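You operate a simulated robot arm through the tools that you are given. There is no shell and no other tool. Be economical: measure what you need, move in short steps, check, and stop when the job is done.

You run a simulated robot arm. Do the job below in one go: nothing can be reset, and whatever is moved stays where it is left.

JOB
Stop the fan and move both pale tiles from under the long board onto the dark board.
Fine: brush the dark board first and put the brush back; long board on the shelf below. What is to be rubbed or washed off counts as gone when no trace of it is left.

The check looks at the end state, three seconds after you hand in, the way a careful person would. Anything else that was tipped, shoved, dropped, spilled or broken makes it a failure.

ROBOT AND FRAMES
A 6-joint arm with a two-finger parallel gripper on a trunk, on a base that drives. Base frame: it is fixed to the floor where the robot stands at the start and does not move with it; the origin is under the middle of the robot, x ahead of it, y to its left, z up. Readings come in mm, degrees, newtons and seconds.
With the tool pointing down near the work surface it reaches from about 140 to 660 mm from the robot's upright axis, wherever it stands. Its first joint turns from -166.0 to 166.0 degrees. Places, roughly: brush [-250, -1500, 750]; corner board [0, -1750, 250]; dark board [0, -1500, 750]; extra long board [-500, -1750, 250]; fan dial [400, 0, 1000]; fan neck [400, -100, 800]; large board [-250, -1750, 750]; large notched board [-500, -1500, 750]; long board [-250, -1500, 250]; maroon knob [400, -100, 1000]; pale board (34x20x4 cm) [-3300, 300, 800]; ribbed tile [500, -2000, 250]; shelf under the middle bench [0, -1800, 300]; short board [0, -2000, 750]; small notched board [-500, -1500, 750]; square board [-500, -1500, 750]. Payload 3.91 kg.
The TCP is the grasp point between the finger pads, 30 mm short of the fingertips. In the tool frame z runs along the fingers and y along their closing line. The gripper opens to 110 mm. The fingers are 20 mm wide and 10 mm thick; the gripper's body (48 by 112 mm) begins 55 mm behind the TCP.
Orientation is told as [roll, pitch, yaw] about the base's x, y, z axes, in that order, counted from this pose: with the fingers straight down and closing along the base's y, the tool's x points along the base's -x, its y along +y and its z along -z.

CONTROLS
- The arm moves only by the tool play_rows. Its argument "motion" is a list of rows, each a list of 7 numbers: the shift along the tool's x, y, z in m, then the turn, a rotation vector about the tool's x, y, z in degrees, then the finger opening in m, from 0 to 0.11. In form: [[dx, dy, dz, wx, wy, wz, claw], ...]. A call has 1 to 10 rows; each row shifts and turns the commanded pose from where the row before left it, along the tool's axes as they then stand. Rows are played at 5 a second. More than 50 mm and 8.6 degrees between two rows, or a gripper value outside its range, and nothing of the call is played. Where a pose cannot be reached the arm comes as near as it can. A force on the tool above 40 N (or 10 N above the force at the start of the call, whichever is more), or a blocked arm, ends the call early, and 0.2 s more pass. Each finger travels about 45 mm/s and halts on what it meets, pressing with about 28 N; the grip force reading is that of the motor and also rises with nothing between the fingers. The clock runs only during rows and for 0.2 s after the last one: add rows that do not move to give the fingers time. It gives the time, the measured TCP pose, the force on the tool (base axes), the opening and the grip force at its end, in the units of the frame above (readings bear some noise), with the torque about the TCP (base axes, N m) and any sound that the robot's microphone picked up.
- Cameras (640 x 400 px; columns grow to the right, rows downward): "scene" is now at [10.3, 126.3, 1525.9]; the picture's right is [-0.29, -0.96, 0.00], its down [-0.58, 0.17, -0.79] and it looks along [0.76, -0.23, -0.61] (base axes); focal length 263 px, centre (320, 200). "wrist" rides on the gripper at [77, 7, -114] in the tool frame; the picture's right is [-0.09, 1.00, 0.00], its down [-0.80, -0.07, -0.59] and it looks along [-0.59, -0.05, 0.80] (tool axes); focal length 270 px, centre (320, 200).
- snapshot(camera): a new picture of that camera. No time passes.
- raise_lower(by): slides the trunk up (or, below 0, down) by that many mm; the arm and the scene camera ride with it, the base frame stays. It gives what a move gives, with no picture.
- base_move(legs): drives the robot by 1 to 6 legs, each [ahead, turn to the left] in mm and degrees, along the robot's own axes; the way and the turn of a leg run together, so that a leg with both is an arc; at most 1500 mm and 180 degrees a leg. The arm and the cameras ride along, it lands a little off, and it stops where it bumps. It gives what a move gives.
- aim_head(pan, tilt): turns the head with the scene camera to pan (to the left, within 155 degrees either way) and tilt (down, from -29 to 69), counted from straight ahead of the robot. It gives what a move gives.
- pixel_to_xyz(camera, pixels): there is no depth. For up to 12 entries [column, row, z] of the newest picture of that camera ("zoom" is the newest enlarged one), the place [x, y] in the base frame at which the ray of that pixel passes the height z, good to about 2 mm. No time passes.
- close_up(camera, box): a new picture of the part [left, top, right, bottom] of that camera's present view, enlarged. No time passes.
- close_job(): hands the job in; it is judged then, once.

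Work in short steps. Measure before you move; look again where a grasp or a placing could have gone wrong, and mend it. You have 80 turns and 52 pictures in all, those below and enlarged ones among them. Open the gripper and draw the arm clear of the work before you hand the job in, unless the task says otherwise.

The tools are called after "Call:" by a JSON object that holds its "op" and its "data". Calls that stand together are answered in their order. play_rows: Moves the arm, as the interface text tells. Its arguments: {"type":"object","properties":{"motion":{"type":"array","items":{"type":"array","items":{"type":"number"}}}},"required":["motion"]} The other tools are called the same way: raise_lower (by) slides the trunk up or down; base_move (legs) drives the base; aim_head (pan, tilt) turns the head that bears the scene camera; snapshot (camera) takes a picture; pixel_to_xyz (camera, pixels) gives the place at which the rays of pixels pass given heights; close_up (camera, box) takes an enlarged picture of a part of a camera's view; close_job () hands the job in.

At the start:

```text
time_s: 0.0
tool_pos: [427.0, -62.1, 1350.9]
ee_rot: [0.1, 0.0, 0.5]
force: [-0.1, 0.0, 0.3]
torque: [0.01, 0.0, 0.02]
finger_gap: 110.1
finger_force: 0.0
trunk travel left (down, up): [-475.0, 135.0]
robot x, y, heading: [1.6, 2.0, -0.0]
head pan, tilt: [-16.7, 37.4]
```

scene: 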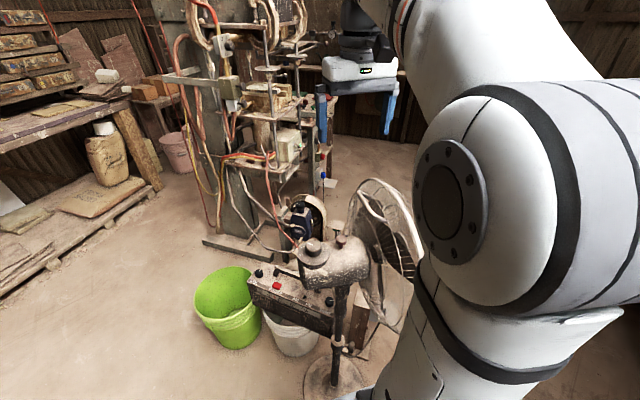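
wrist: 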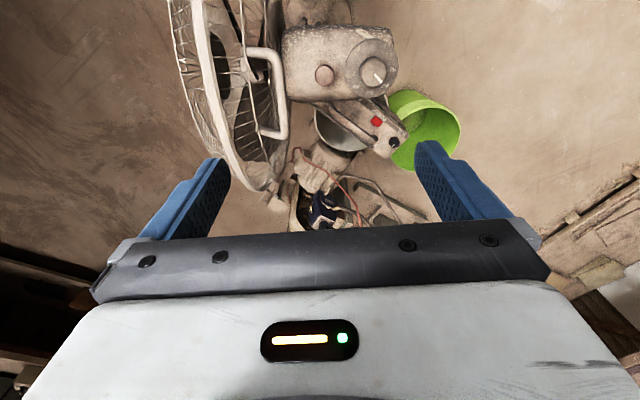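

The wrist picture shows the fan head with a dial at about (372,72) and a knob at about (324,75). I'll enlarge both views of the fan head.

Call:
{"op": "close_up", "data": {"camera": "wrist", "box": [240, 0, 480, 150]}}

Call:
{"op": "close_up", "data": {"camera": "scene", "box": [230, 170, 430, 295]}}

```text
2.67 times, centred on (360, 75) of wrist
```

zoom: 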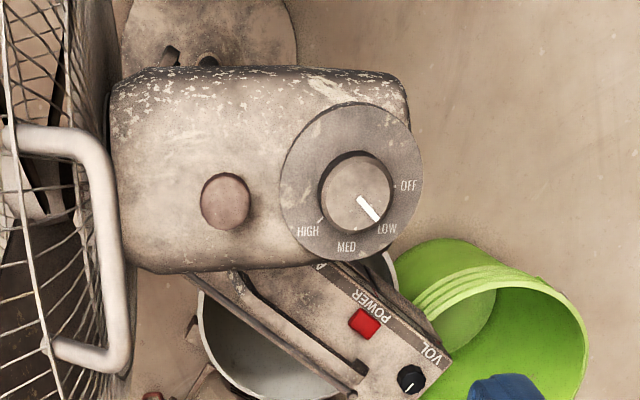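

```text
3.20 times, centred on (330, 232) of scene
```

zoom: 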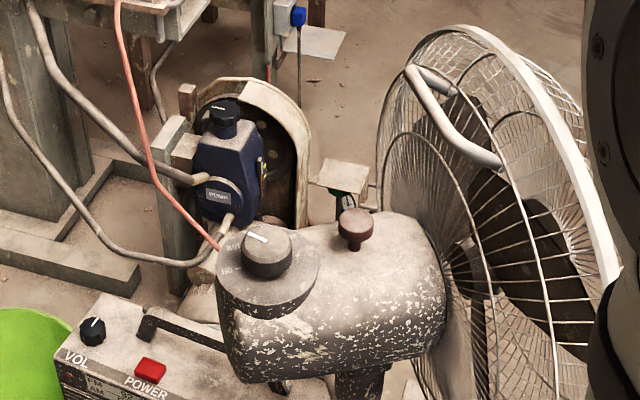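

The dial points at LOW and OFF lies about 45° counter-clockwise seen from above. I'll triangulate the dial knob and maroon knob from both cameras.

Call:
{"op": "pixel_to_xyz", "data": {"camera": "wrist", "pixels": [[373.9, 72.4, 950], [373.9, 72.4, 1000], [373.9, 72.4, 1050], [324.5, 75.5, 950], [324.5, 75.5, 1000], [324.5, 75.5, 1050]]}}

Call:
{"op": "pixel_to_xyz", "data": {"camera": "scene", "pixels": [[313.75, 246, 950], [313.75, 246, 1000], [313.75, 246, 1050], [341.3, 238, 950], [341.3, 238, 1000], [341.3, 238, 1050]]}}

Call:
{"op": "snapshot", "data": {"camera": "wrist"}}

```text
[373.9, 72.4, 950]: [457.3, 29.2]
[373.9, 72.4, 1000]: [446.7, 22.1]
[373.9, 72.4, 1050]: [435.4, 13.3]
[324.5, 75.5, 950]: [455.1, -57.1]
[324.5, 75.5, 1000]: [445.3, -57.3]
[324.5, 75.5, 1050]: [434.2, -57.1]
```

```text
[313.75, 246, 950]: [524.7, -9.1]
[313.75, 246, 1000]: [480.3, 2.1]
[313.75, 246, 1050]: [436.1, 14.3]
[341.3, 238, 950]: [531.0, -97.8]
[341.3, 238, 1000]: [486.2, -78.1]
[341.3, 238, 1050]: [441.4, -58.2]
```

```text
47 pictures are left
```

wrist: 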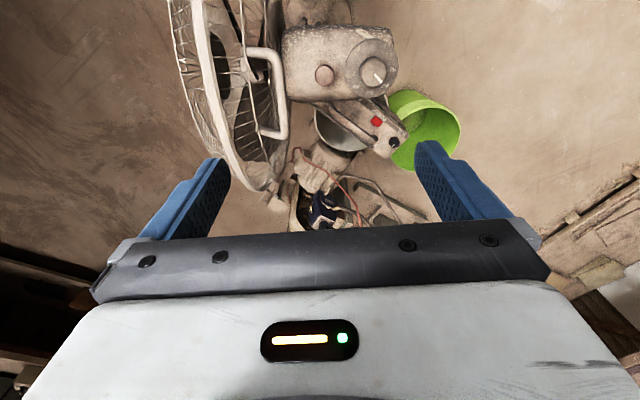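

Both rays agree: knob top is at about (436, 14, 1050). I'll move above it with the gripper at 70 mm opening and look again.

Call:
{"op": "play_rows", "data": {"motion": [[-0.004, 0.038, 0, 0, 0, 0, 0.09], [-0.005, 0.038, 0, 0, 0, 0, 0.07], [0, 0, 0.045, 0, 0, 0, 0.07], [0, 0, 0.045, 0, 0, 0, 0.07], [0, 0, 0.045, 0, 0, 0, 0.07], [0, 0, 0.045, 0, 0, 0, 0.07], [0, 0, 0, 0, 0, 0, 0.07]]}}

Call:
{"op": "snapshot", "data": {"camera": "wrist"}}

Call:
{"op": "snapshot", "data": {"camera": "scene"}}

```text
time_s: 1.6
tool_pos: [433.4, 12.8, 1170.8]
ee_rot: [0.0, 0.0, 0.5]
force: [-0.3, -0.8, -0.1]
torque: [0.0, 0.0, 0.01]
finger_gap: 70.1
finger_force: 0.0
trunk travel left (down, up): [-475.0, 135.0]
robot x, y, heading: [-2.6, 3.6, -0.1]
head pan, tilt: [-16.7, 37.4]
```

```text
46 pictures are left
```

wrist: 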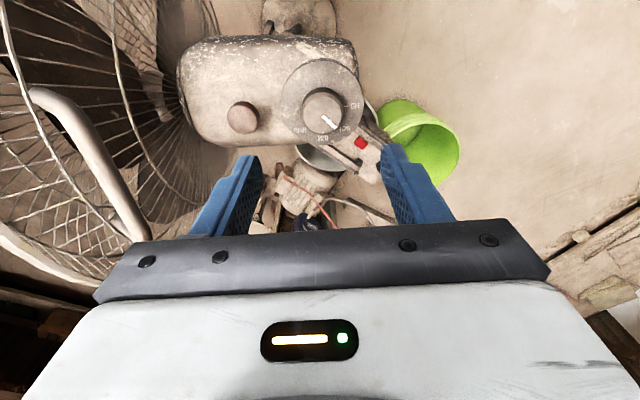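

```text
45 pictures are left
```

scene: 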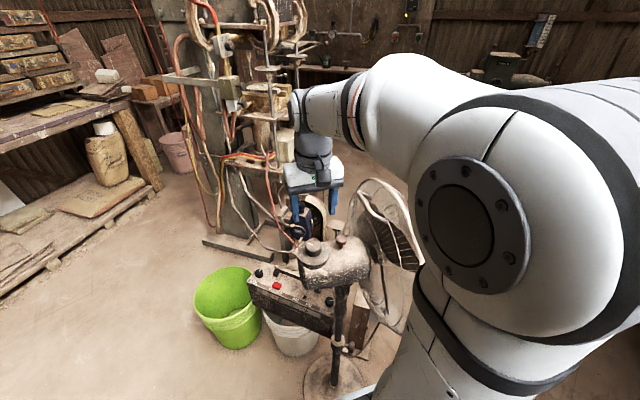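

The knob is at about (323,108) in the wrist picture; I re-measure it from the new pose.

Call:
{"op": "pixel_to_xyz", "data": {"camera": "wrist", "pixels": [[323, 108, 1000], [323, 108, 1030], [323, 108, 1050], [243, 117, 1000], [243, 117, 1030], [243, 117, 1060]]}}

Call:
{"op": "pixel_to_xyz", "data": {"camera": "scene", "pixels": [[313.75, 245, 1000], [313.75, 245, 1030], [313.75, 245, 1050], [341.3, 238, 1050]]}}

Call:
{"op": "close_up", "data": {"camera": "wrist", "box": [240, 40, 400, 140]}}

```text
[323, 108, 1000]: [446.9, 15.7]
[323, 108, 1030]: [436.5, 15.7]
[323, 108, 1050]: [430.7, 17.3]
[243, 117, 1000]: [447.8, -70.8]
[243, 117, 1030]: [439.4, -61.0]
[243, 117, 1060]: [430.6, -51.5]
```

```text
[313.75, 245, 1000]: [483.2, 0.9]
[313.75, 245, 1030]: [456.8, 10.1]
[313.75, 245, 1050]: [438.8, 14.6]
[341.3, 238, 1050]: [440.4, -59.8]
```

```text
4.00 times, centred on (320, 90) of wrist
```

zoom: 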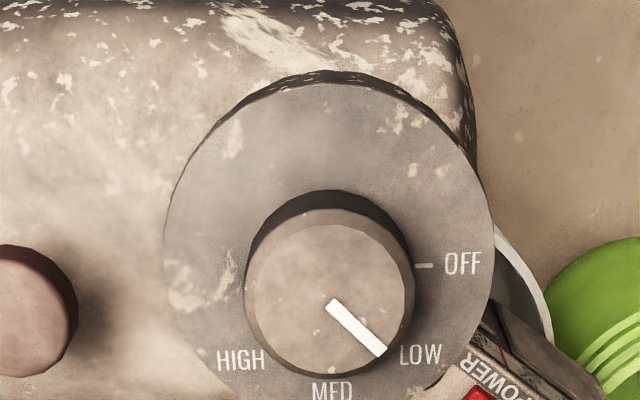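

Refined knob centre ≈ (439, 15.5), top ≈1048, radius ≈20. I go down to tip ≈1034 with a narrower opening, then close.

Call:
{"op": "play_rows", "data": {"motion": [[-0.006, 0.003, 0.03, 0, 0, 0, 0.065], [0, 0, 0.03, 0, 0, 0, 0.065], [0, 0, 0.025, 0, 0, 0, 0.065], [0, 0, 0.02, 0, 0, 0, 0.065], [0, 0, 0, 0, 0, 0, 0.065]]}}

Call:
{"op": "snapshot", "data": {"camera": "wrist"}}

```text
time_s: 2.8
tool_pos: [439.9, 17.5, 1067.7]
ee_rot: [0.0, -0.1, 0.5]
force: [1.5, -0.1, -0.2]
torque: [-0.02, -0.01, 0.0]
finger_gap: 64.8
finger_force: 0.2
trunk travel left (down, up): [-475.0, 135.0]
robot x, y, heading: [4.8, 2.4, -0.1]
head pan, tilt: [-16.7, 37.4]
```

```text
43 pictures are left
```

wrist: 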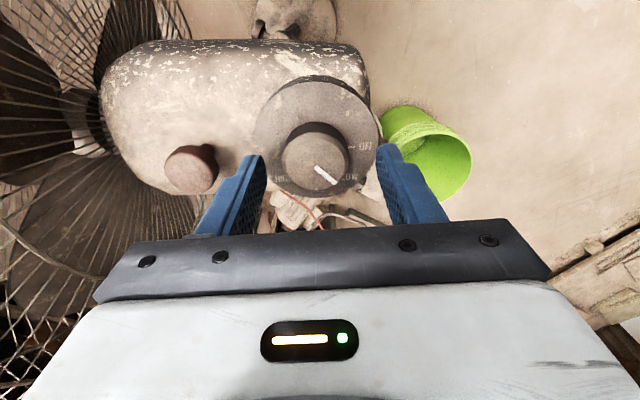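

Call:
{"op": "pixel_to_xyz", "data": {"camera": "wrist", "pixels": [[317, 157, 1037], [317, 157, 1048], [255, 155, 1037], [381, 146, 1037], [283, 157, 1048], [350, 157, 1048]]}}

Call:
{"op": "close_up", "data": {"camera": "scene", "box": [250, 160, 410, 260]}}

```text
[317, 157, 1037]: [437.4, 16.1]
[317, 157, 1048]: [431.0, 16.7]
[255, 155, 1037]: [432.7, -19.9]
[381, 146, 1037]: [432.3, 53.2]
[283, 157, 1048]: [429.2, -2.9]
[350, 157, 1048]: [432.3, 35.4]
```

```text
4.00 times, centred on (330, 210) of scene
```

zoom: 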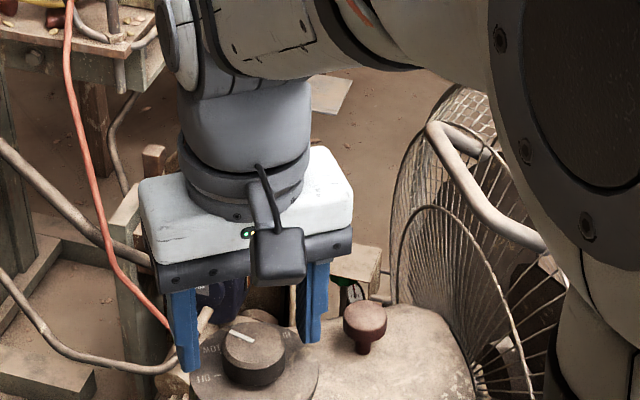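

In both views the fingertip midpoint coincides with the knob's top, so tips are about at top level. I go down 14 mm more and close.

Call:
{"op": "play_rows", "data": {"motion": [[0, -0.001, 0.007, 0, 0, 0, 0.065], [0, 0, 0.007, 0, 0, 0, 0.065], [0, 0, 0, 0, 0, 0, 0.03], [0, 0, 0, 0, 0, 0, 0.03], [0, 0, 0, 0, 0, 0, 0.03], [0, 0, 0, 0, 0, 0, 0.03]]}}

Call:
{"op": "snapshot", "data": {"camera": "wrist"}}

```text
time_s: 4.2
tool_pos: [440.6, 15.2, 1051.9]
ee_rot: [0.0, 0.0, 0.5]
force: [-0.8, -6.9, -4.2]
torque: [-0.71, -0.33, -0.03]
finger_gap: 39.2
finger_force: 45.0
trunk travel left (down, up): [-475.0, 135.0]
robot x, y, heading: [2.8, 1.7, -0.0]
head pan, tilt: [-16.7, 37.4]
```

```text
41 pictures are left
```

wrist: 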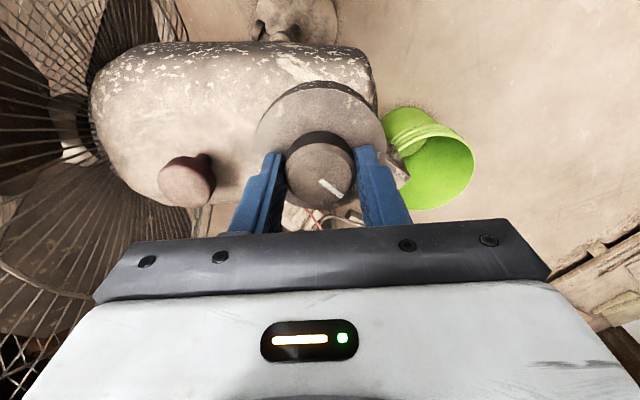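

Gripped at 39 mm. Now turn 45° counter-clockwise from above (negative about tool z).

Call:
{"op": "play_rows", "data": {"motion": [[0, -0.001, 0, 0, 0, -7.5, 0.03], [0, 0, 0, 0, 0, -7.5, 0.03], [0, 0, 0, 0, 0, -7.5, 0.03], [0, 0, 0, 0, 0, -7.5, 0.03], [0, 0, 0, 0, 0, -7.5, 0.03], [0, 0, 0, 0, 0, -7.5, 0.03], [0, 0, 0, 0, 0, 0, 0.03]]}}

Call:
{"op": "snapshot", "data": {"camera": "wrist"}}

```text
time_s: 5.8
tool_pos: [440.0, 15.7, 1052.3]
ee_rot: [0.0, 0.0, 45.6]
force: [-1.5, 1.4, -3.0]
torque: [0.34, 0.0, -0.38]
finger_gap: 39.5
finger_force: 44.9
trunk travel left (down, up): [-475.0, 135.0]
robot x, y, heading: [5.3, 1.3, 0.0]
head pan, tilt: [-16.7, 37.4]
```

```text
40 pictures are left
```

wrist: 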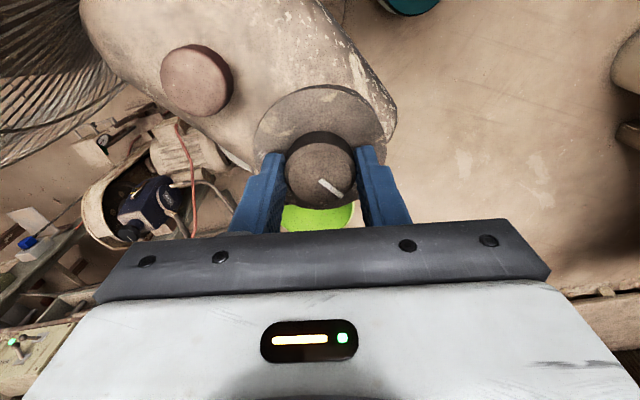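

The pointer turned with the gripper. I open, rise, and check the dial and blades.

Call:
{"op": "play_rows", "data": {"motion": [[0, 0, 0, 0, 0, 0, 0.065], [0, 0, 0, 0, 0, 0, 0.065], [0, 0, 0, 0, 0, 0, 0.065], [0, 0, -0.04, 0, 0, 0, 0.065], [0, 0, -0.05, 0, 0, 0, 0.065], [0, 0, -0.05, 0, 0, 0, 0.065], [0, 0, -0.05, 0, 0, 0, 0.065], [0, 0, -0.05, 0, 0, 0, 0.065], [0, 0, 0, 0, 0, 0, 0.065]]}}

Call:
{"op": "close_up", "data": {"camera": "wrist", "box": [160, 0, 480, 200]}}

```text
time_s: 7.8
tool_pos: [439.1, 14.2, 1291.0]
ee_rot: [-0.1, 0.0, 45.5]
force: [-0.1, 0.2, -0.1]
torque: [-0.01, -0.02, 0.02]
finger_gap: 64.9
finger_force: 0.1
trunk travel left (down, up): [-475.0, 135.0]
robot x, y, heading: [-1.2, 3.3, -0.2]
head pan, tilt: [-16.7, 37.4]
```

```text
2.00 times, centred on (320, 100) of wrist
```

zoom: 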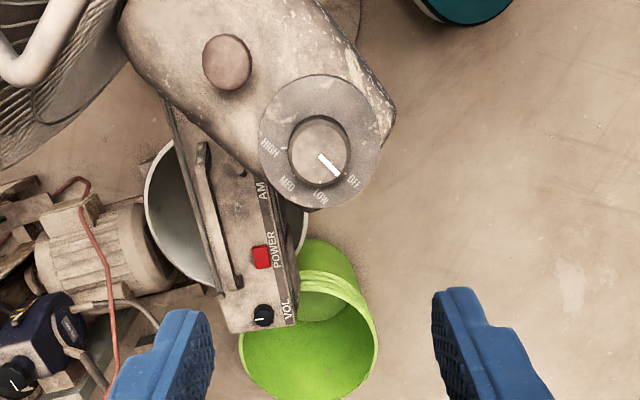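

The pointer is now at OFF. I pan the head right toward the benches to look.

Call:
{"op": "aim_head", "data": {"pan": -90, "tilt": 30}}

Call:
{"op": "snapshot", "data": {"camera": "scene"}}

```text
time_s: 9.2
tool_pos: [439.4, 14.4, 1290.9]
ee_rot: [0.0, 0.0, 45.4]
force: [-0.1, -0.1, -0.4]
torque: [0.0, -0.05, -0.01]
finger_gap: 65.0
finger_force: 0.1
trunk travel left (down, up): [-475.0, 135.0]
robot x, y, heading: [1.7, 2.1, -0.0]
head pan, tilt: [-90.0, 30.0]
```

```text
38 pictures are left
```

scene: 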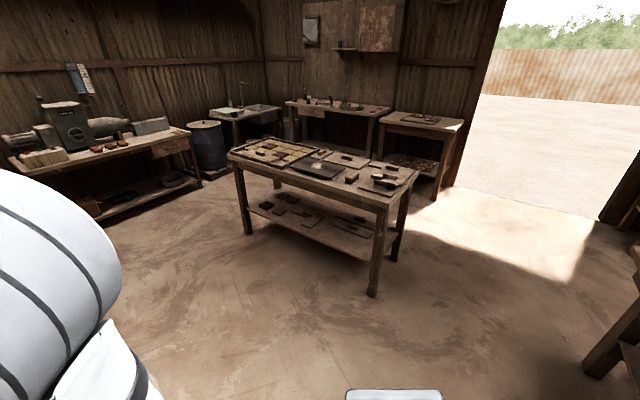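

The middle bench is at about (320,190). I enlarge it.

Call:
{"op": "close_up", "data": {"camera": "scene", "box": [220, 125, 428, 255]}}

Call:
{"op": "pixel_to_xyz", "data": {"camera": "scene", "pixels": [[228, 153, 780], [386, 208, 780], [418, 172, 780], [248, 205, 300], [390, 245, 300], [318, 168, 780]]}}

```text
3.08 times, centred on (324, 190) of scene
```

zoom: 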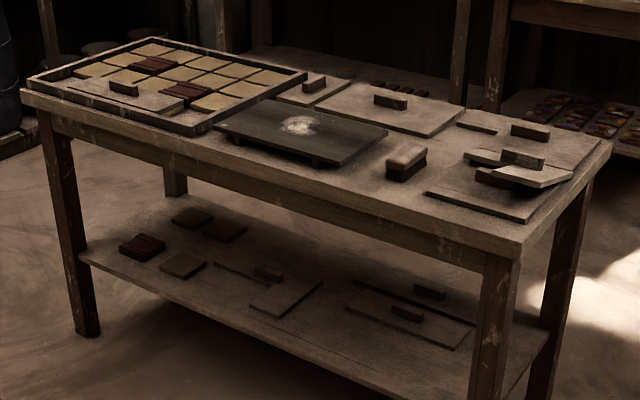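

```text
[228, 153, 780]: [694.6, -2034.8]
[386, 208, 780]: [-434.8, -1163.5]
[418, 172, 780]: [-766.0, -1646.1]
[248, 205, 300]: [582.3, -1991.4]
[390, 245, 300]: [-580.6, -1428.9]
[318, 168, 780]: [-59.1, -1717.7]
```

The bench stands askew (front edge normal ≈ heading −128°). I raise the trunk and fold the arm in before driving.

Call:
{"op": "raise_lower", "data": {"by": 130}}

Call:
{"op": "play_rows", "data": {"motion": [[0, 0, 0, 0, 0, 7.5, 0.065], [0, 0, 0, 0, 0, 7.5, 0.065], [0, 0, 0, 0, 0, 7.5, 0.065], [0, 0, 0, 0, 0, 7.5, 0.065], [0, 0, 0, 0, 0, 7.5, 0.065], [0, 0, 0, 0, 0, 7.5, 0.065], [0.045, 0, 0, 0, 0, 0, 0.065], [0.045, 0, 0, 0, 0, 0, 0.065], [0.045, 0, 0, 0, 0, 0, 0.065], [0.035, 0, 0, 0, 0, 0, 0.065]]}}

Call:
{"op": "base_move", "data": {"legs": [[0, -100], [650, 0]]}}

Call:
{"op": "aim_head", "data": {"pan": 0, "tilt": 40}}

Call:
{"op": "snapshot", "data": {"camera": "scene"}}

```text
time_s: 10.8
tool_pos: [439.3, 14.8, 1421.4]
ee_rot: [0.0, 0.0, 45.5]
force: [-0.1, -0.5, 0.9]
torque: [-0.02, -0.02, 0.01]
finger_gap: 64.9
finger_force: 0.1
trunk travel left (down, up): [-605.0, 5.0]
robot x, y, heading: [1.7, 4.6, 0.0]
head pan, tilt: [-90.0, 30.0]
```

```text
time_s: 13.0
tool_pos: [267.9, 14.1, 1421.2]
ee_rot: [-0.1, -0.1, 0.5]
force: [-0.5, -0.1, 0.0]
torque: [-0.02, 0.0, -0.02]
finger_gap: 65.2
finger_force: 0.2
trunk travel left (down, up): [-605.0, 5.0]
robot x, y, heading: [0.9, 1.2, 0.1]
head pan, tilt: [-90.0, 30.0]
```

```text
time_s: 20.9
tool_pos: [-150.7, -902.0, 1420.9]
ee_rot: [0.0, 0.0, -99.7]
force: [-0.5, -0.4, -0.3]
torque: [0.01, -0.04, 0.03]
finger_gap: 65.2
finger_force: 0.0
trunk travel left (down, up): [-605.0, 5.0]
robot x, y, heading: [-109.8, -636.6, -99.9]
head pan, tilt: [-90.0, 30.0]
```

```text
time_s: 22.5
tool_pos: [-149.5, -900.9, 1420.8]
ee_rot: [0.0, 0.1, -99.6]
force: [0.4, 1.4, -0.1]
torque: [-0.03, -0.01, 0.03]
finger_gap: 65.0
finger_force: 0.1
trunk travel left (down, up): [-605.0, 5.0]
robot x, y, heading: [-112.1, -635.8, -100.2]
head pan, tilt: [0.0, 40.0]
```

```text
36 pictures are left
```

scene: 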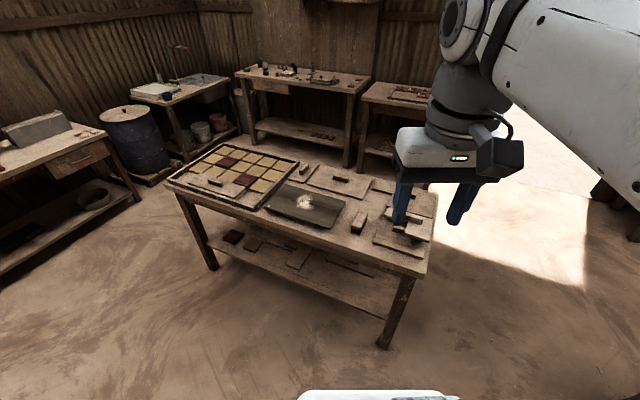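

Now measure bench corners, legs and the board from this view.

Call:
{"op": "pixel_to_xyz", "data": {"camera": "scene", "pixels": [[383, 346, 0], [212, 268, 0], [427, 277, 750], [427, 277, 800], [168, 184, 750], [168, 184, 800], [220, 148, 780], [306, 207, 780], [358, 222, 780], [310, 252, 300], [347, 265, 300], [404, 285, 720]]}}

Call:
{"op": "close_up", "data": {"camera": "scene", "box": [200, 190, 424, 330]}}

```text
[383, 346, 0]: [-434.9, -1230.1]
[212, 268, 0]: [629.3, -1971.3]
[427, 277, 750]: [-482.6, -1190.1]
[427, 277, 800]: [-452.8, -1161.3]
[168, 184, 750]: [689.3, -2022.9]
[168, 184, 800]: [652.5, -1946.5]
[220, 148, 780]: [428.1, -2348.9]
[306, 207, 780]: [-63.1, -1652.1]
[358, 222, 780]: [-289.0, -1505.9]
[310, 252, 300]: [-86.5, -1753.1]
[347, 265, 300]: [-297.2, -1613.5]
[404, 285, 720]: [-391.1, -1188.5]
```

```text
2.86 times, centred on (312, 260) of scene
```

zoom: 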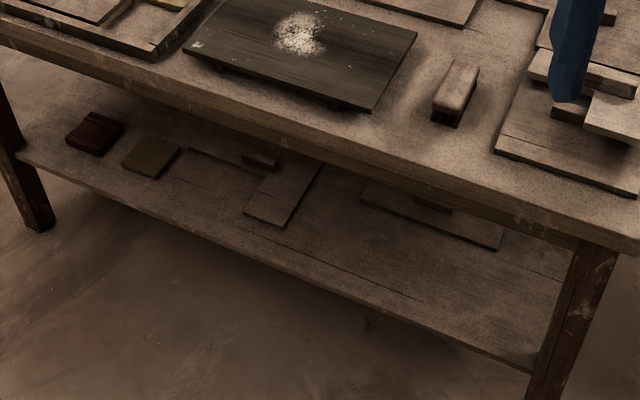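

Bench front edge runs along u=(−0.82,0.57); normal heading ≈ −125°. I drive to stand square in front, between dark board and brush.

Call:
{"op": "base_move", "data": {"legs": [[0, 46.4], [506, 0], [0, -71.3]]}}

Call:
{"op": "aim_head", "data": {"pan": 0, "tilt": 48}}

Call:
{"op": "snapshot", "data": {"camera": "scene"}}

```text
time_s: 30.6
tool_pos: [38.5, -1264.8, 1420.5]
ee_rot: [-0.2, 0.0, -124.8]
force: [0.8, 0.4, 0.9]
torque: [0.04, 0.06, 0.03]
finger_gap: 65.0
finger_force: 0.1
trunk travel left (down, up): [-605.0, 5.0]
robot x, y, heading: [173.9, -1032.9, -124.5]
head pan, tilt: [0.0, 40.0]
```

```text
time_s: 31.3
tool_pos: [37.3, -1263.9, 1421.6]
ee_rot: [0.0, 0.1, -124.8]
force: [0.3, 0.6, 0.8]
torque: [-0.02, -0.02, -0.01]
finger_gap: 65.0
finger_force: 0.1
trunk travel left (down, up): [-605.0, 5.0]
robot x, y, heading: [175.7, -1032.1, -124.5]
head pan, tilt: [0.0, 48.0]
```

```text
34 pictures are left
```

scene: 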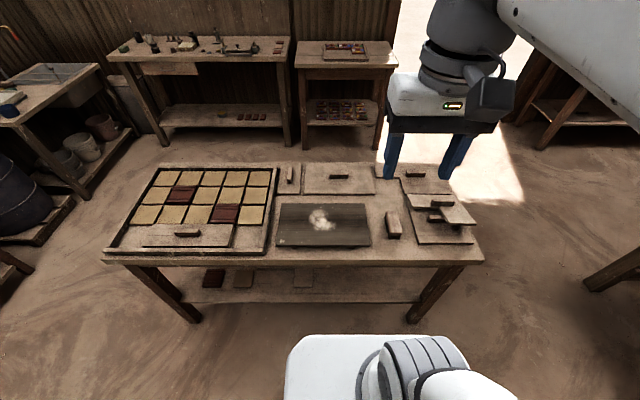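

Square to the bench. I enlarge the dark board/brush area.

Call:
{"op": "close_up", "data": {"camera": "scene", "box": [260, 155, 484, 295]}}

Call:
{"op": "pixel_to_xyz", "data": {"camera": "scene", "pixels": [[104, 262, 780], [484, 258, 780], [280, 204, 800], [367, 204, 800], [371, 246, 800], [275, 246, 800], [322, 219, 800], [393, 224, 800], [393, 224, 830]]}}

```text
2.86 times, centred on (372, 225) of scene
```

zoom: 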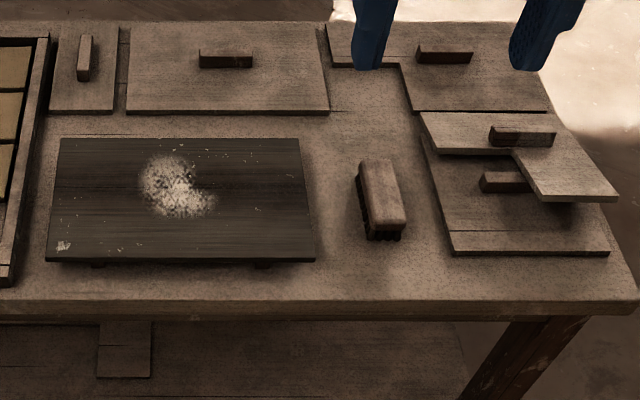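

```text
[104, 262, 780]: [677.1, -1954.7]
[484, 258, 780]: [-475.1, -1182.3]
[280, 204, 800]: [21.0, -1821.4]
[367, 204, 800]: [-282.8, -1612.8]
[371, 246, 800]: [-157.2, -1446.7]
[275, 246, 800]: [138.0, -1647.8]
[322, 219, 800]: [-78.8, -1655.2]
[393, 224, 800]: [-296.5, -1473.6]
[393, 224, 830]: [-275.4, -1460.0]
```

I drive 100 mm ahead and look steeply down to see the base's clearance to the bench.

Call:
{"op": "base_move", "data": {"legs": [[100, 0]]}}

Call:
{"op": "aim_head", "data": {"pan": 0, "tilt": 65}}

Call:
{"op": "snapshot", "data": {"camera": "scene"}}

```text
time_s: 32.5
tool_pos: [-20.0, -1348.6, 1420.6]
ee_rot: [0.0, 0.1, -124.8]
force: [0.1, -0.4, 0.5]
torque: [0.08, -0.03, 0.02]
finger_gap: 65.0
finger_force: 0.1
trunk travel left (down, up): [-605.0, 5.0]
robot x, y, heading: [116.9, -1114.5, -124.7]
head pan, tilt: [0.0, 48.0]
```

```text
time_s: 33.3
tool_pos: [-18.4, -1346.1, 1421.2]
ee_rot: [-0.1, 0.1, -124.8]
force: [0.0, -0.3, 1.2]
torque: [-0.01, -0.04, 0.01]
finger_gap: 65.2
finger_force: 0.1
trunk travel left (down, up): [-605.0, 5.0]
robot x, y, heading: [115.6, -1110.9, -124.7]
head pan, tilt: [0.0, 65.0]
```

```text
32 pictures are left
```

scene: 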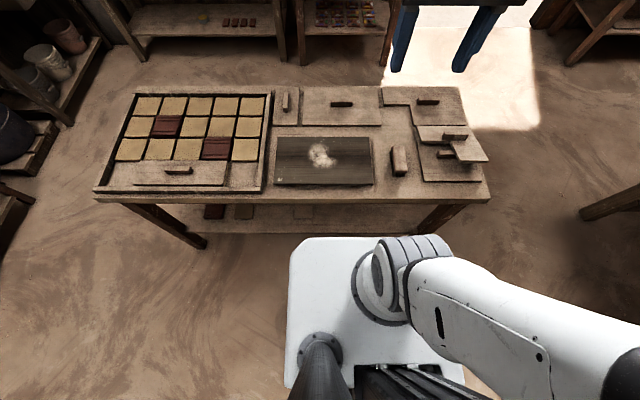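

Call:
{"op": "pixel_to_xyz", "data": {"camera": "scene", "pixels": [[290, 240, 300], [375, 238, 300], [290, 240, 700], [290, 240, 1000], [290, 240, 1200], [285, 385, 300], [285, 385, 1000], [490, 198, 780], [95, 198, 780], [322, 153, 800], [400, 160, 830], [262, 205, 300]]}}

```text
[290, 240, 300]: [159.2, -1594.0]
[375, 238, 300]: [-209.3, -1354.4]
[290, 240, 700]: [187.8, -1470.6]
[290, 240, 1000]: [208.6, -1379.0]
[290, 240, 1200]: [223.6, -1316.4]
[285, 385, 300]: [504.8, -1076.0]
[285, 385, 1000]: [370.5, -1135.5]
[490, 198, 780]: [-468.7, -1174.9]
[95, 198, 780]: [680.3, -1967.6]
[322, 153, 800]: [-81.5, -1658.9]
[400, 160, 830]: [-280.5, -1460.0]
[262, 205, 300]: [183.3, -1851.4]
```

The white plate seems to be the carriage; base is within about 370 mm ahead. I reposition ~100 mm left and slightly closer so that the whole board is in reach.

Call:
{"op": "base_move", "data": {"legs": [[-200, 0], [0, 40], [150, 0], [0, -40.2], [105, 0]]}}

Call:
{"op": "raise_lower", "data": {"by": -300}}

Call:
{"op": "aim_head", "data": {"pan": 0, "tilt": 55}}

Call:
{"op": "snapshot", "data": {"camera": "scene"}}

```text
time_s: 40.4
tool_pos: [46.8, -1415.4, 1420.6]
ee_rot: [0.0, 0.1, -125.0]
force: [-0.2, -0.3, -0.2]
torque: [0.05, 0.0, 0.02]
finger_gap: 65.0
finger_force: 0.1
trunk travel left (down, up): [-605.0, 5.0]
robot x, y, heading: [184.9, -1183.3, -124.5]
head pan, tilt: [0.0, 65.0]
```

```text
time_s: 43.4
tool_pos: [43.1, -1423.8, 1112.5]
ee_rot: [-0.3, 2.3, -125.1]
force: [0.0, 0.3, -0.1]
torque: [0.02, -0.03, 0.02]
finger_gap: 65.2
finger_force: 0.1
trunk travel left (down, up): [-305.0, 305.0]
robot x, y, heading: [185.9, -1180.4, -124.5]
head pan, tilt: [0.0, 65.0]
```

```text
time_s: 44.1
tool_pos: [43.5, -1423.2, 1111.5]
ee_rot: [-0.2, 2.5, -125.1]
force: [-0.7, 0.0, 0.5]
torque: [0.01, 0.01, -0.02]
finger_gap: 65.0
finger_force: 0.1
trunk travel left (down, up): [-305.0, 305.0]
robot x, y, heading: [185.6, -1183.5, -124.2]
head pan, tilt: [0.0, 55.0]
```

```text
31 pictures are left
```

scene: 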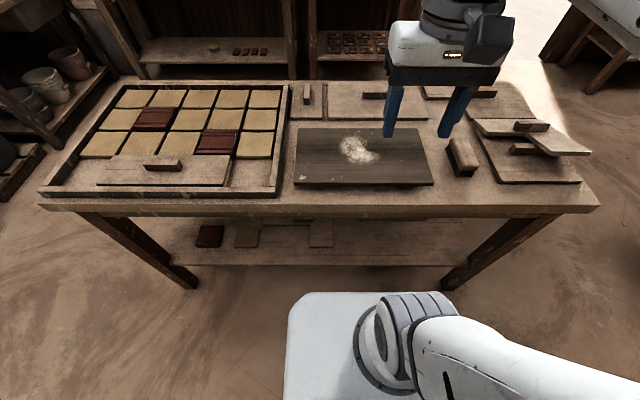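

The tool reads pitched 2.3° and 8 mm low after lowering; I send still rows to see whether it settles.

Call:
{"op": "play_rows", "data": {"motion": [[0, 0, -0.01, 0, 0, 0, 0.07], [0, 0, 0, 0, 0, 0, 0.07]]}}

Call:
{"op": "pixel_to_xyz", "data": {"camera": "scene", "pixels": [[297, 129, 800], [424, 129, 800], [433, 186, 800], [296, 186, 800], [462, 152, 830], [462, 152, 850], [460, 141, 830], [467, 172, 830], [38, 206, 780], [599, 208, 780], [285, 300, 300], [285, 300, 700]]}}

```text
time_s: 44.7
tool_pos: [43.8, -1422.1, 1123.1]
ee_rot: [-0.3, 2.1, -125.1]
force: [0.1, -0.4, 0.2]
torque: [-0.04, -0.01, 0.0]
finger_gap: 70.0
finger_force: 0.1
trunk travel left (down, up): [-305.0, 305.0]
robot x, y, heading: [182.6, -1184.3, -124.5]
head pan, tilt: [0.0, 55.0]
```

```text
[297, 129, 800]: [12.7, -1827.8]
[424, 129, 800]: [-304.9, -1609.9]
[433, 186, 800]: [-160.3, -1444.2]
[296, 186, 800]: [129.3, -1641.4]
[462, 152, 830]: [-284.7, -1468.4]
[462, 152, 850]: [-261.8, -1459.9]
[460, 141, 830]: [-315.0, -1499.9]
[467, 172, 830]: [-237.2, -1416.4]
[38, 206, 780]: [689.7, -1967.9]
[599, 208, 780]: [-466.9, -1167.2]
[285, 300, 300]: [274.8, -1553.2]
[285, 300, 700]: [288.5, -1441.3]
```

I level the tool and move toward the brush at z≈1120 to view it with the wrist camera.

Call:
{"op": "play_rows", "data": {"motion": [[0, 0, 0, 0, -2.1, 0, 0.07], [-0.03, -0.04, 0, 0, 0, 0, 0.07], [-0.03, -0.04, 0, 0, 0, 0, 0.07], [-0.03, -0.04, 0, 0, 0, 0, 0.07], [-0.03, -0.04, 0, 0, 0, 0, 0.07], [-0.03, -0.04, 0, 0, 0, 0, 0.07], [-0.02, -0.03, 0, 0, 0, 0, 0.07], [0, 0, 0.04, 0, 0, 0, 0.07], [0, 0, 0.04, 0, 0, 0, 0.07], [0, 0, 0, 0, 0, 0, 0.07]]}}

Call:
{"op": "snapshot", "data": {"camera": "wrist"}}

```text
time_s: 46.9
tool_pos: [-240.6, -1424.8, 1055.8]
ee_rot: [0.0, -2.1, -125.1]
force: [1.5, 0.0, 0.2]
torque: [-0.02, -0.01, -0.02]
finger_gap: 70.3
finger_force: 0.0
trunk travel left (down, up): [-305.0, 305.0]
robot x, y, heading: [184.9, -1181.8, -124.5]
head pan, tilt: [0.0, 55.0]
```

```text
30 pictures are left
```

wrist: 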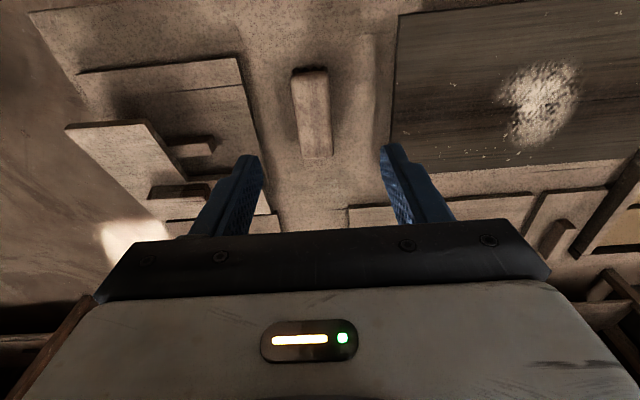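

The earlier tilt was just an unreachable close pose, so I turn back +2.1°. I measure the brush's top face from this picture first.

Call:
{"op": "pixel_to_xyz", "data": {"camera": "wrist", "pixels": [[295, 73, 838], [327, 71, 838], [304, 157, 838], [331, 156, 838], [314, 113, 838], [314, 113, 820], [314, 113, 850], [398, 15, 800], [390, 173, 800]]}}

Call:
{"op": "close_up", "data": {"camera": "scene", "box": [340, 80, 580, 230]}}

```text
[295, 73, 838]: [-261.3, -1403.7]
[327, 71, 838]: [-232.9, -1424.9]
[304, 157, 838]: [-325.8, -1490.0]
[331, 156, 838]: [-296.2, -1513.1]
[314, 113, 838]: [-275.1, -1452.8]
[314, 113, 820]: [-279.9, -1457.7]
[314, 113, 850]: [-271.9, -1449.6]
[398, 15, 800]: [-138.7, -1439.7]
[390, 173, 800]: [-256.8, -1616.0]
```

```text
2.67 times, centred on (460, 155) of scene
```

zoom: 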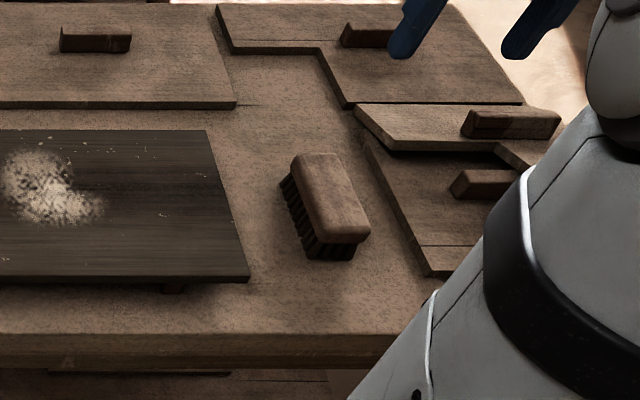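

Brush: centre ≈(−279,−1458), top ≈838, 108×36 mm, aligned with the tool. I level, centre and descend to TCP ≈866.

Call:
{"op": "play_rows", "data": {"motion": [[0, 0, 0, 0, 2.1, 0, 0.07], [-0.025, -0.0065, 0, 0, 0, 0, 0.07], [-0.024, -0.006, 0, 0, 0, 0, 0.07], [0, 0, 0.048, 0, 0, 0, 0.07], [0, 0, 0.048, 0, 0, 0, 0.07], [0, 0, 0.048, 0, 0, 0, 0.07], [0, 0, 0.046, 0, 0, 0, 0.07], [0, 0, 0, 0, 0, 0, 0.07]]}}

Call:
{"op": "snapshot", "data": {"camera": "wrist"}}

Call:
{"op": "close_up", "data": {"camera": "scene", "box": [340, 80, 580, 230]}}

```text
time_s: 48.7
tool_pos: [-279.0, -1457.5, 865.5]
ee_rot: [0.0, 0.0, -125.1]
force: [-0.5, 0.7, -0.8]
torque: [0.0, 0.0, 0.0]
finger_gap: 70.0
finger_force: 0.0
trunk travel left (down, up): [-305.0, 305.0]
robot x, y, heading: [181.3, -1183.1, -124.5]
head pan, tilt: [0.0, 55.0]
```

```text
28 pictures are left
```

wrist: 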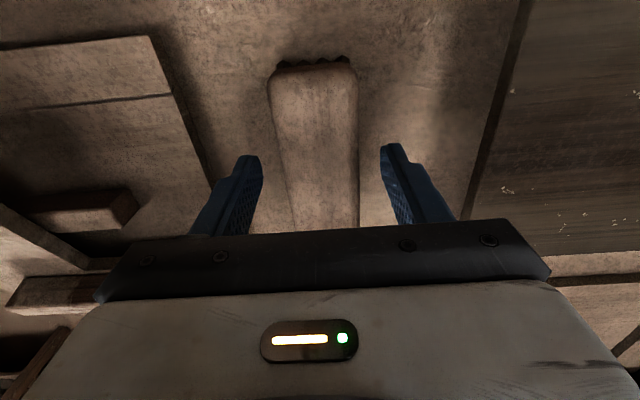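

```text
2.67 times, centred on (460, 155) of scene
```

zoom: 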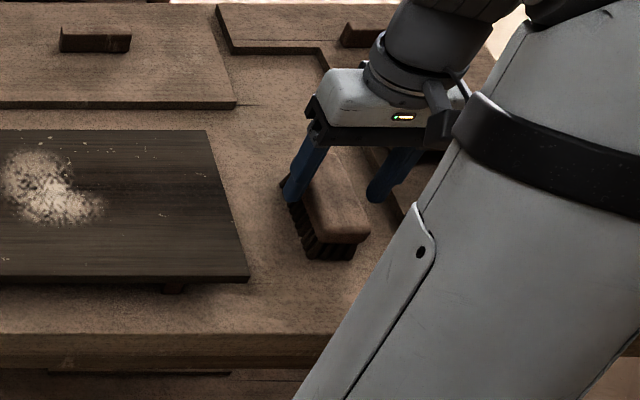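

Call:
{"op": "pixel_to_xyz", "data": {"camera": "wrist", "pixels": [[314, 70, 838], [314, 70, 850], [314, 70, 860], [273, 75, 838], [357, 75, 838], [273, 75, 850], [357, 75, 850], [520, 0, 800], [467, 218, 800]]}}

```text
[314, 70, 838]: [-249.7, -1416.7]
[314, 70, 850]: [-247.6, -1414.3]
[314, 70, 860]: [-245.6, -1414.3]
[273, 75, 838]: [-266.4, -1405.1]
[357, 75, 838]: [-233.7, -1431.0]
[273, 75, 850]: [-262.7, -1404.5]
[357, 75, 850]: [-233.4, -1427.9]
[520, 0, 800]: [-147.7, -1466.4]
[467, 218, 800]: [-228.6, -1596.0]
```

Lateral alignment good, top ≈840. I go down 15 mm and close.

Call:
{"op": "play_rows", "data": {"motion": [[0, 0.001, 0.008, 0, 0, 0, 0.07], [0, 0, 0.008, 0, 0, 0, 0.07], [0, 0, 0, 0, 0, 0, 0.02], [0, 0, 0, 0, 0, 0, 0.02], [0, 0, 0, 0, 0, 0, 0.02], [0, 0, 0, 0, 0, 0, 0.02]]}}

Call:
{"op": "close_up", "data": {"camera": "scene", "box": [340, 80, 580, 230]}}

```text
time_s: 50.1
tool_pos: [-277.7, -1457.7, 850.0]
ee_rot: [-0.1, -0.1, -125.1]
force: [-0.4, 0.2, 1.9]
torque: [-0.13, 0.11, -0.01]
finger_gap: 45.5
finger_force: 28.3
trunk travel left (down, up): [-305.0, 305.0]
robot x, y, heading: [184.1, -1180.8, -124.6]
head pan, tilt: [0.0, 55.0]
```

```text
2.67 times, centred on (460, 155) of scene
```

zoom: 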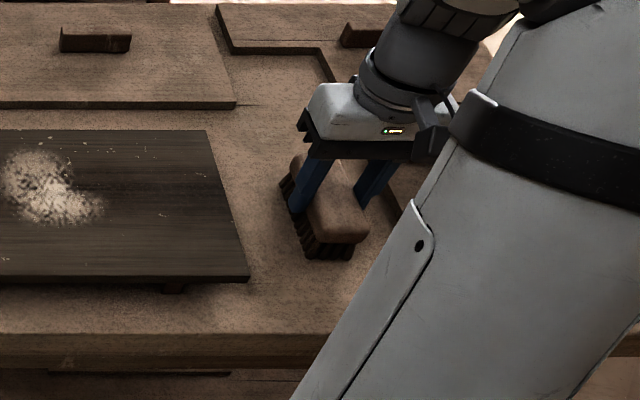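

Gripped (45 mm). I note the brush's home TCP (−277.7,−1457.7,850). I lift 80 mm and carry it over the board's left half.

Call:
{"op": "play_rows", "data": {"motion": [[0, 0, -0.04, 0, 0, 0, 0.02], [0, 0, -0.04, 0, 0, 0, 0.02], [0, 0.045, 0, 0, 0, 0, 0.02], [0, 0.045, 0, 0, 0, 0, 0.02], [0, 0.045, 0, 0, 0, 0, 0.02], [0, 0.045, 0, 0, 0, 0, 0.02], [0, 0.045, 0, 0, 0, 0, 0.02], [0, 0.045, 0, 0, 0, 0, 0.02], [0, 0.045, 0, 0, 0, 0, 0.02], [0, 0.045, 0, 0, 0, 0, 0.02]]}}

Call:
{"op": "snapshot", "data": {"camera": "scene"}}

```text
time_s: 52.3
tool_pos: [16.2, -1665.1, 931.8]
ee_rot: [-0.1, 0.0, -125.0]
force: [-1.1, -0.7, -0.9]
torque: [-0.01, -0.01, -0.01]
finger_gap: 45.7
finger_force: 27.6
trunk travel left (down, up): [-305.0, 305.0]
robot x, y, heading: [182.4, -1181.5, -124.5]
head pan, tilt: [0.0, 55.0]
```

```text
25 pictures are left
```

scene: 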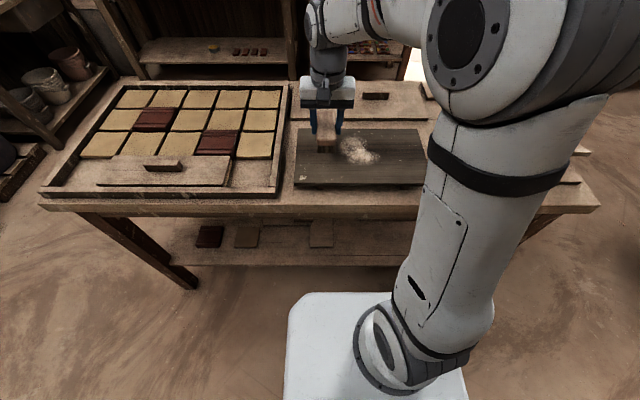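

The brush is held. I lower step by step to feel the board.

Call:
{"op": "play_rows", "data": {"motion": [[0, 0.03, 0.03, 0, 0, 0, 0.02], [0, 0.03, 0.012, 0, 0, 0, 0.02], [0, 0, 0, 0, 0, 0, 0.02]]}}

Call:
{"op": "play_rows", "data": {"motion": [[0, 0, 0.004, 0, 0, 0, 0.02], [0, 0, 0, 0, 0, 0, 0.02]]}}

Call:
{"op": "play_rows", "data": {"motion": [[0, 0, 0.003, 0, 0, 0, 0.02], [0, 0, 0, 0, 0, 0, 0.02]]}}

```text
time_s: 53.1
tool_pos: [66.4, -1700.7, 890.0]
ee_rot: [0.0, 0.0, -125.1]
force: [0.1, -0.3, -0.1]
torque: [-0.03, 0.0, -0.01]
finger_gap: 45.6
finger_force: 28.2
trunk travel left (down, up): [-305.0, 305.0]
robot x, y, heading: [183.5, -1184.2, -124.4]
head pan, tilt: [0.0, 55.0]
```

```text
time_s: 53.7
tool_pos: [65.7, -1698.6, 885.2]
ee_rot: [0.0, 0.0, -125.1]
force: [0.3, 0.2, -1.5]
torque: [0.01, -0.01, 0.04]
finger_gap: 45.6
finger_force: 27.7
trunk travel left (down, up): [-305.0, 305.0]
robot x, y, heading: [181.9, -1186.6, -124.2]
head pan, tilt: [0.0, 55.0]
```

```text
time_s: 54.3
tool_pos: [66.2, -1698.8, 884.1]
ee_rot: [0.2, -0.2, -125.1]
force: [-2.5, -2.0, 19.5]
torque: [0.57, -0.16, 0.01]
finger_gap: 45.6
finger_force: 28.3
trunk travel left (down, up): [-305.0, 305.0]
robot x, y, heading: [185.9, -1183.7, -124.5]
head pan, tilt: [0.0, 55.0]
```

Contact at TCP z≈885 (19 N at 1–2 mm in). I ease up 1 mm and sweep the middle lane to the right.

Call:
{"op": "play_rows", "data": {"motion": [[0, 0, -0.001, 0, 0, 0, 0.02], [0, -0.04, 0, 0, 0, 0, 0.02], [0, -0.04, 0, 0, 0, 0, 0.02], [0, -0.04, 0, 0, 0, 0, 0.02], [0, -0.04, 0, 0, 0, 0, 0.02], [0, -0.04, 0, 0, 0, 0, 0.02], [0, -0.04, 0, 0, 0, 0, 0.02], [0, -0.04, 0, 0, 0, 0, 0.02], [0, -0.04, 0, 0, 0, 0, 0.02], [0, 0, 0, 0, 0, 0, 0.02]]}}

Call:
{"op": "play_rows", "data": {"motion": [[0, 0, -0.025, 0, 0, 0, 0.02], [0.027, 0, -0.02, 0, 0, 0, 0.02], [0.027, 0.04, 0, 0, 0, 0, 0.02], [0, 0.04, 0, 0, 0, 0, 0.02], [0, 0.04, 0, 0, 0, 0, 0.02], [0, 0.04, 0, 0, 0, 0, 0.02], [0, 0.04, 0, 0, 0, 0, 0.02], [0, 0.04, 0, 0, 0, 0, 0.02], [0, 0.04, 0, 0, 0, 0, 0.02], [0, 0.04, 0, 0, 0, 0, 0.02]]}}

Call:
{"op": "snapshot", "data": {"camera": "scene"}}

```text
time_s: 56.5
tool_pos: [-196.5, -1515.1, 883.9]
ee_rot: [0.0, 0.2, -125.1]
force: [-0.4, 1.8, 1.0]
torque: [-0.09, 0.15, -0.08]
finger_gap: 45.7
finger_force: 27.9
trunk travel left (down, up): [-305.0, 305.0]
robot x, y, heading: [181.3, -1180.9, -124.4]
head pan, tilt: [0.0, 55.0]
```

```text
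time_s: 58.7
tool_pos: [96.3, -1655.3, 928.8]
ee_rot: [0.0, -0.2, -125.1]
force: [0.1, -0.1, -1.2]
torque: [0.0, 0.0, 0.03]
finger_gap: 45.4
finger_force: 28.1
trunk travel left (down, up): [-305.0, 305.0]
robot x, y, heading: [182.6, -1181.9, -124.3]
head pan, tilt: [0.0, 55.0]
```

```text
24 pictures are left
```

scene: 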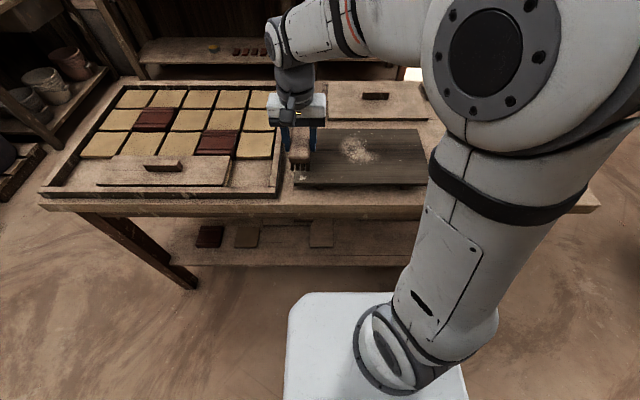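

The powder is fainter; several passes are needed. I sweep the near lane right and back left.

Call:
{"op": "play_rows", "data": {"motion": [[0, 0, 0.03, 0, 0, 0, 0.02], [0, 0, 0.0155, 0, 0, 0, 0.02], [0, -0.041, 0, 0, 0, 0, 0.02], [0, -0.041, 0, 0, 0, 0, 0.02], [0, -0.041, 0, 0, 0, 0, 0.02], [0, -0.041, 0, 0, 0, 0, 0.02], [0, -0.041, 0, 0, 0, 0, 0.02], [0, -0.041, 0, 0, 0, 0, 0.02], [0, -0.041, 0, 0, 0, 0, 0.02], [0, -0.041, 0, 0, 0, 0, 0.02]]}}

Call:
{"op": "play_rows", "data": {"motion": [[0, 0.041, 0, 0, 0, 0, 0.02], [0, 0.041, 0, 0, 0, 0, 0.02], [0, 0.041, 0, 0, 0, 0, 0.02], [0, 0.041, 0, 0, 0, 0, 0.02], [0, 0.041, 0, 0, 0, 0, 0.02], [0, 0.041, 0, 0, 0, 0, 0.02], [0, 0.041, 0, 0, 0, 0, 0.02], [0, 0.041, 0, 0, 0, 0, 0.02], [-0.03, 0, 0, 0, 0, 0, 0.02], [-0.03, 0, 0, 0, 0, 0, 0.02]]}}

Call:
{"op": "play_rows", "data": {"motion": [[0, -0.041, 0, 0, 0, 0, 0.02], [0, -0.041, 0, 0, 0, 0, 0.02], [0, -0.041, 0, 0, 0, 0, 0.02], [0, -0.041, 0, 0, 0, 0, 0.02], [0, -0.041, 0, 0, 0, 0, 0.02], [0, -0.041, 0, 0, 0, 0, 0.02], [0, -0.041, 0, 0, 0, 0, 0.02], [0, -0.041, 0, 0, 0, 0, 0.02], [-0.027, 0, 0, 0, 0, 0, 0.02], [-0.027, 0, 0, 0, 0, 0, 0.02]]}}

Call:
{"op": "play_rows", "data": {"motion": [[0, 0.041, 0, 0, 0, 0, 0.02], [0, 0.041, 0, 0, 0, 0, 0.02], [0, 0.041, 0, 0, 0, 0, 0.02], [0, 0.041, 0, 0, 0, 0, 0.02], [0, 0.041, 0, 0, 0, 0, 0.02], [0, 0.041, 0, 0, 0, 0, 0.02], [0, 0.041, 0, 0, 0, 0, 0.02], [0, 0.041, 0, 0, 0, 0, 0.02], [0, 0, 0, 0, 0, 0, 0.02], [0, 0, 0, 0, 0, 0, 0.02]]}}

Call:
{"op": "snapshot", "data": {"camera": "scene"}}

```text
time_s: 60.9
tool_pos: [-171.1, -1465.2, 883.5]
ee_rot: [0.0, 0.0, -125.1]
force: [0.3, 0.4, -1.1]
torque: [0.0, 0.0, 0.0]
finger_gap: 45.5
finger_force: 27.9
trunk travel left (down, up): [-305.0, 305.0]
robot x, y, heading: [180.6, -1182.8, -124.3]
head pan, tilt: [0.0, 55.0]
```

```text
time_s: 63.1
tool_pos: [61.5, -1705.0, 882.4]
ee_rot: [-0.1, -0.1, -125.1]
force: [-1.1, -1.0, 1.4]
torque: [0.0, 0.01, -0.01]
finger_gap: 45.8
finger_force: 28.1
trunk travel left (down, up): [-305.0, 305.0]
robot x, y, heading: [183.6, -1184.3, -124.1]
head pan, tilt: [0.0, 55.0]
```

```text
time_s: 65.3
tool_pos: [-236.7, -1560.8, 882.8]
ee_rot: [0.0, -0.1, -125.1]
force: [-1.4, -0.3, -1.3]
torque: [-0.02, -0.04, 0.0]
finger_gap: 45.4
finger_force: 27.5
trunk travel left (down, up): [-305.0, 305.0]
robot x, y, heading: [186.3, -1183.1, -124.3]
head pan, tilt: [0.0, 55.0]
```

```text
time_s: 67.5
tool_pos: [31.7, -1748.8, 882.6]
ee_rot: [0.0, 0.1, -125.1]
force: [-0.6, 0.7, -1.1]
torque: [0.02, 0.0, -0.01]
finger_gap: 45.3
finger_force: 28.7
trunk travel left (down, up): [-305.0, 305.0]
robot x, y, heading: [182.6, -1181.3, -124.8]
head pan, tilt: [0.0, 55.0]
```

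```text
23 pictures are left
```

scene: 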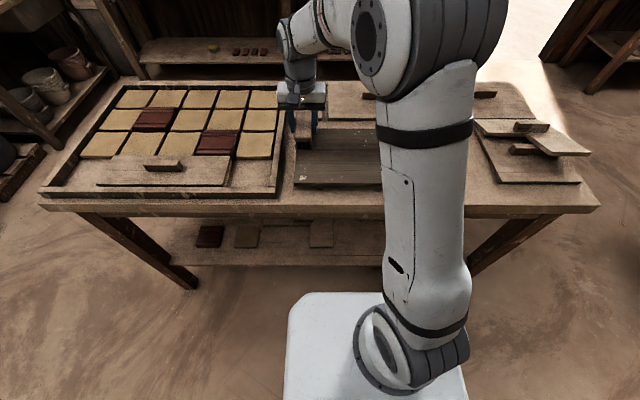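

Force is near zero, so the brush may be barely touching. I press 1.5 mm steps to recover contact.

Call:
{"op": "play_rows", "data": {"motion": [[0, 0, 0.0015, 0, 0, 0, 0.02], [0, 0, 0, 0, 0, 0, 0.02]]}}

Call:
{"op": "play_rows", "data": {"motion": [[0, 0, 0.0015, 0, 0, 0, 0.02], [0, 0, 0, 0, 0, 0, 0.02]]}}

Call:
{"op": "close_up", "data": {"camera": "scene", "box": [270, 80, 430, 200]}}

```text
time_s: 68.1
tool_pos: [30.0, -1748.0, 883.3]
ee_rot: [-0.1, -0.1, -125.1]
force: [-1.1, -3.4, 10.6]
torque: [0.29, -0.2, -0.06]
finger_gap: 45.8
finger_force: 28.1
trunk travel left (down, up): [-305.0, 305.0]
robot x, y, heading: [183.5, -1182.1, -124.3]
head pan, tilt: [0.0, 55.0]
```

```text
time_s: 68.7
tool_pos: [31.7, -1749.3, 882.4]
ee_rot: [0.2, -0.3, -125.1]
force: [-1.8, -7.0, 26.3]
torque: [0.15, 0.06, -0.03]
finger_gap: 45.5
finger_force: 28.0
trunk travel left (down, up): [-305.0, 305.0]
robot x, y, heading: [184.2, -1183.9, -124.7]
head pan, tilt: [0.0, 55.0]
```

```text
3.33 times, centred on (350, 140) of scene
```

zoom: 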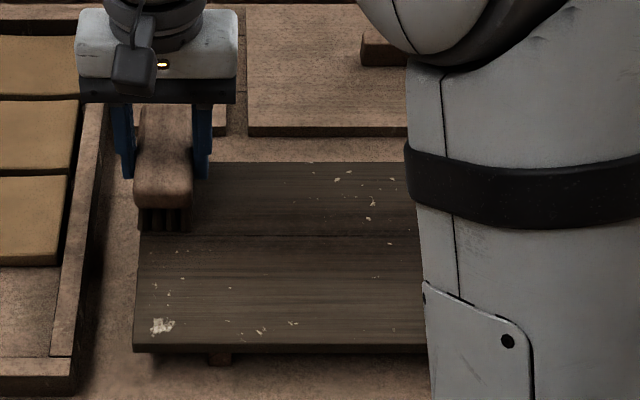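

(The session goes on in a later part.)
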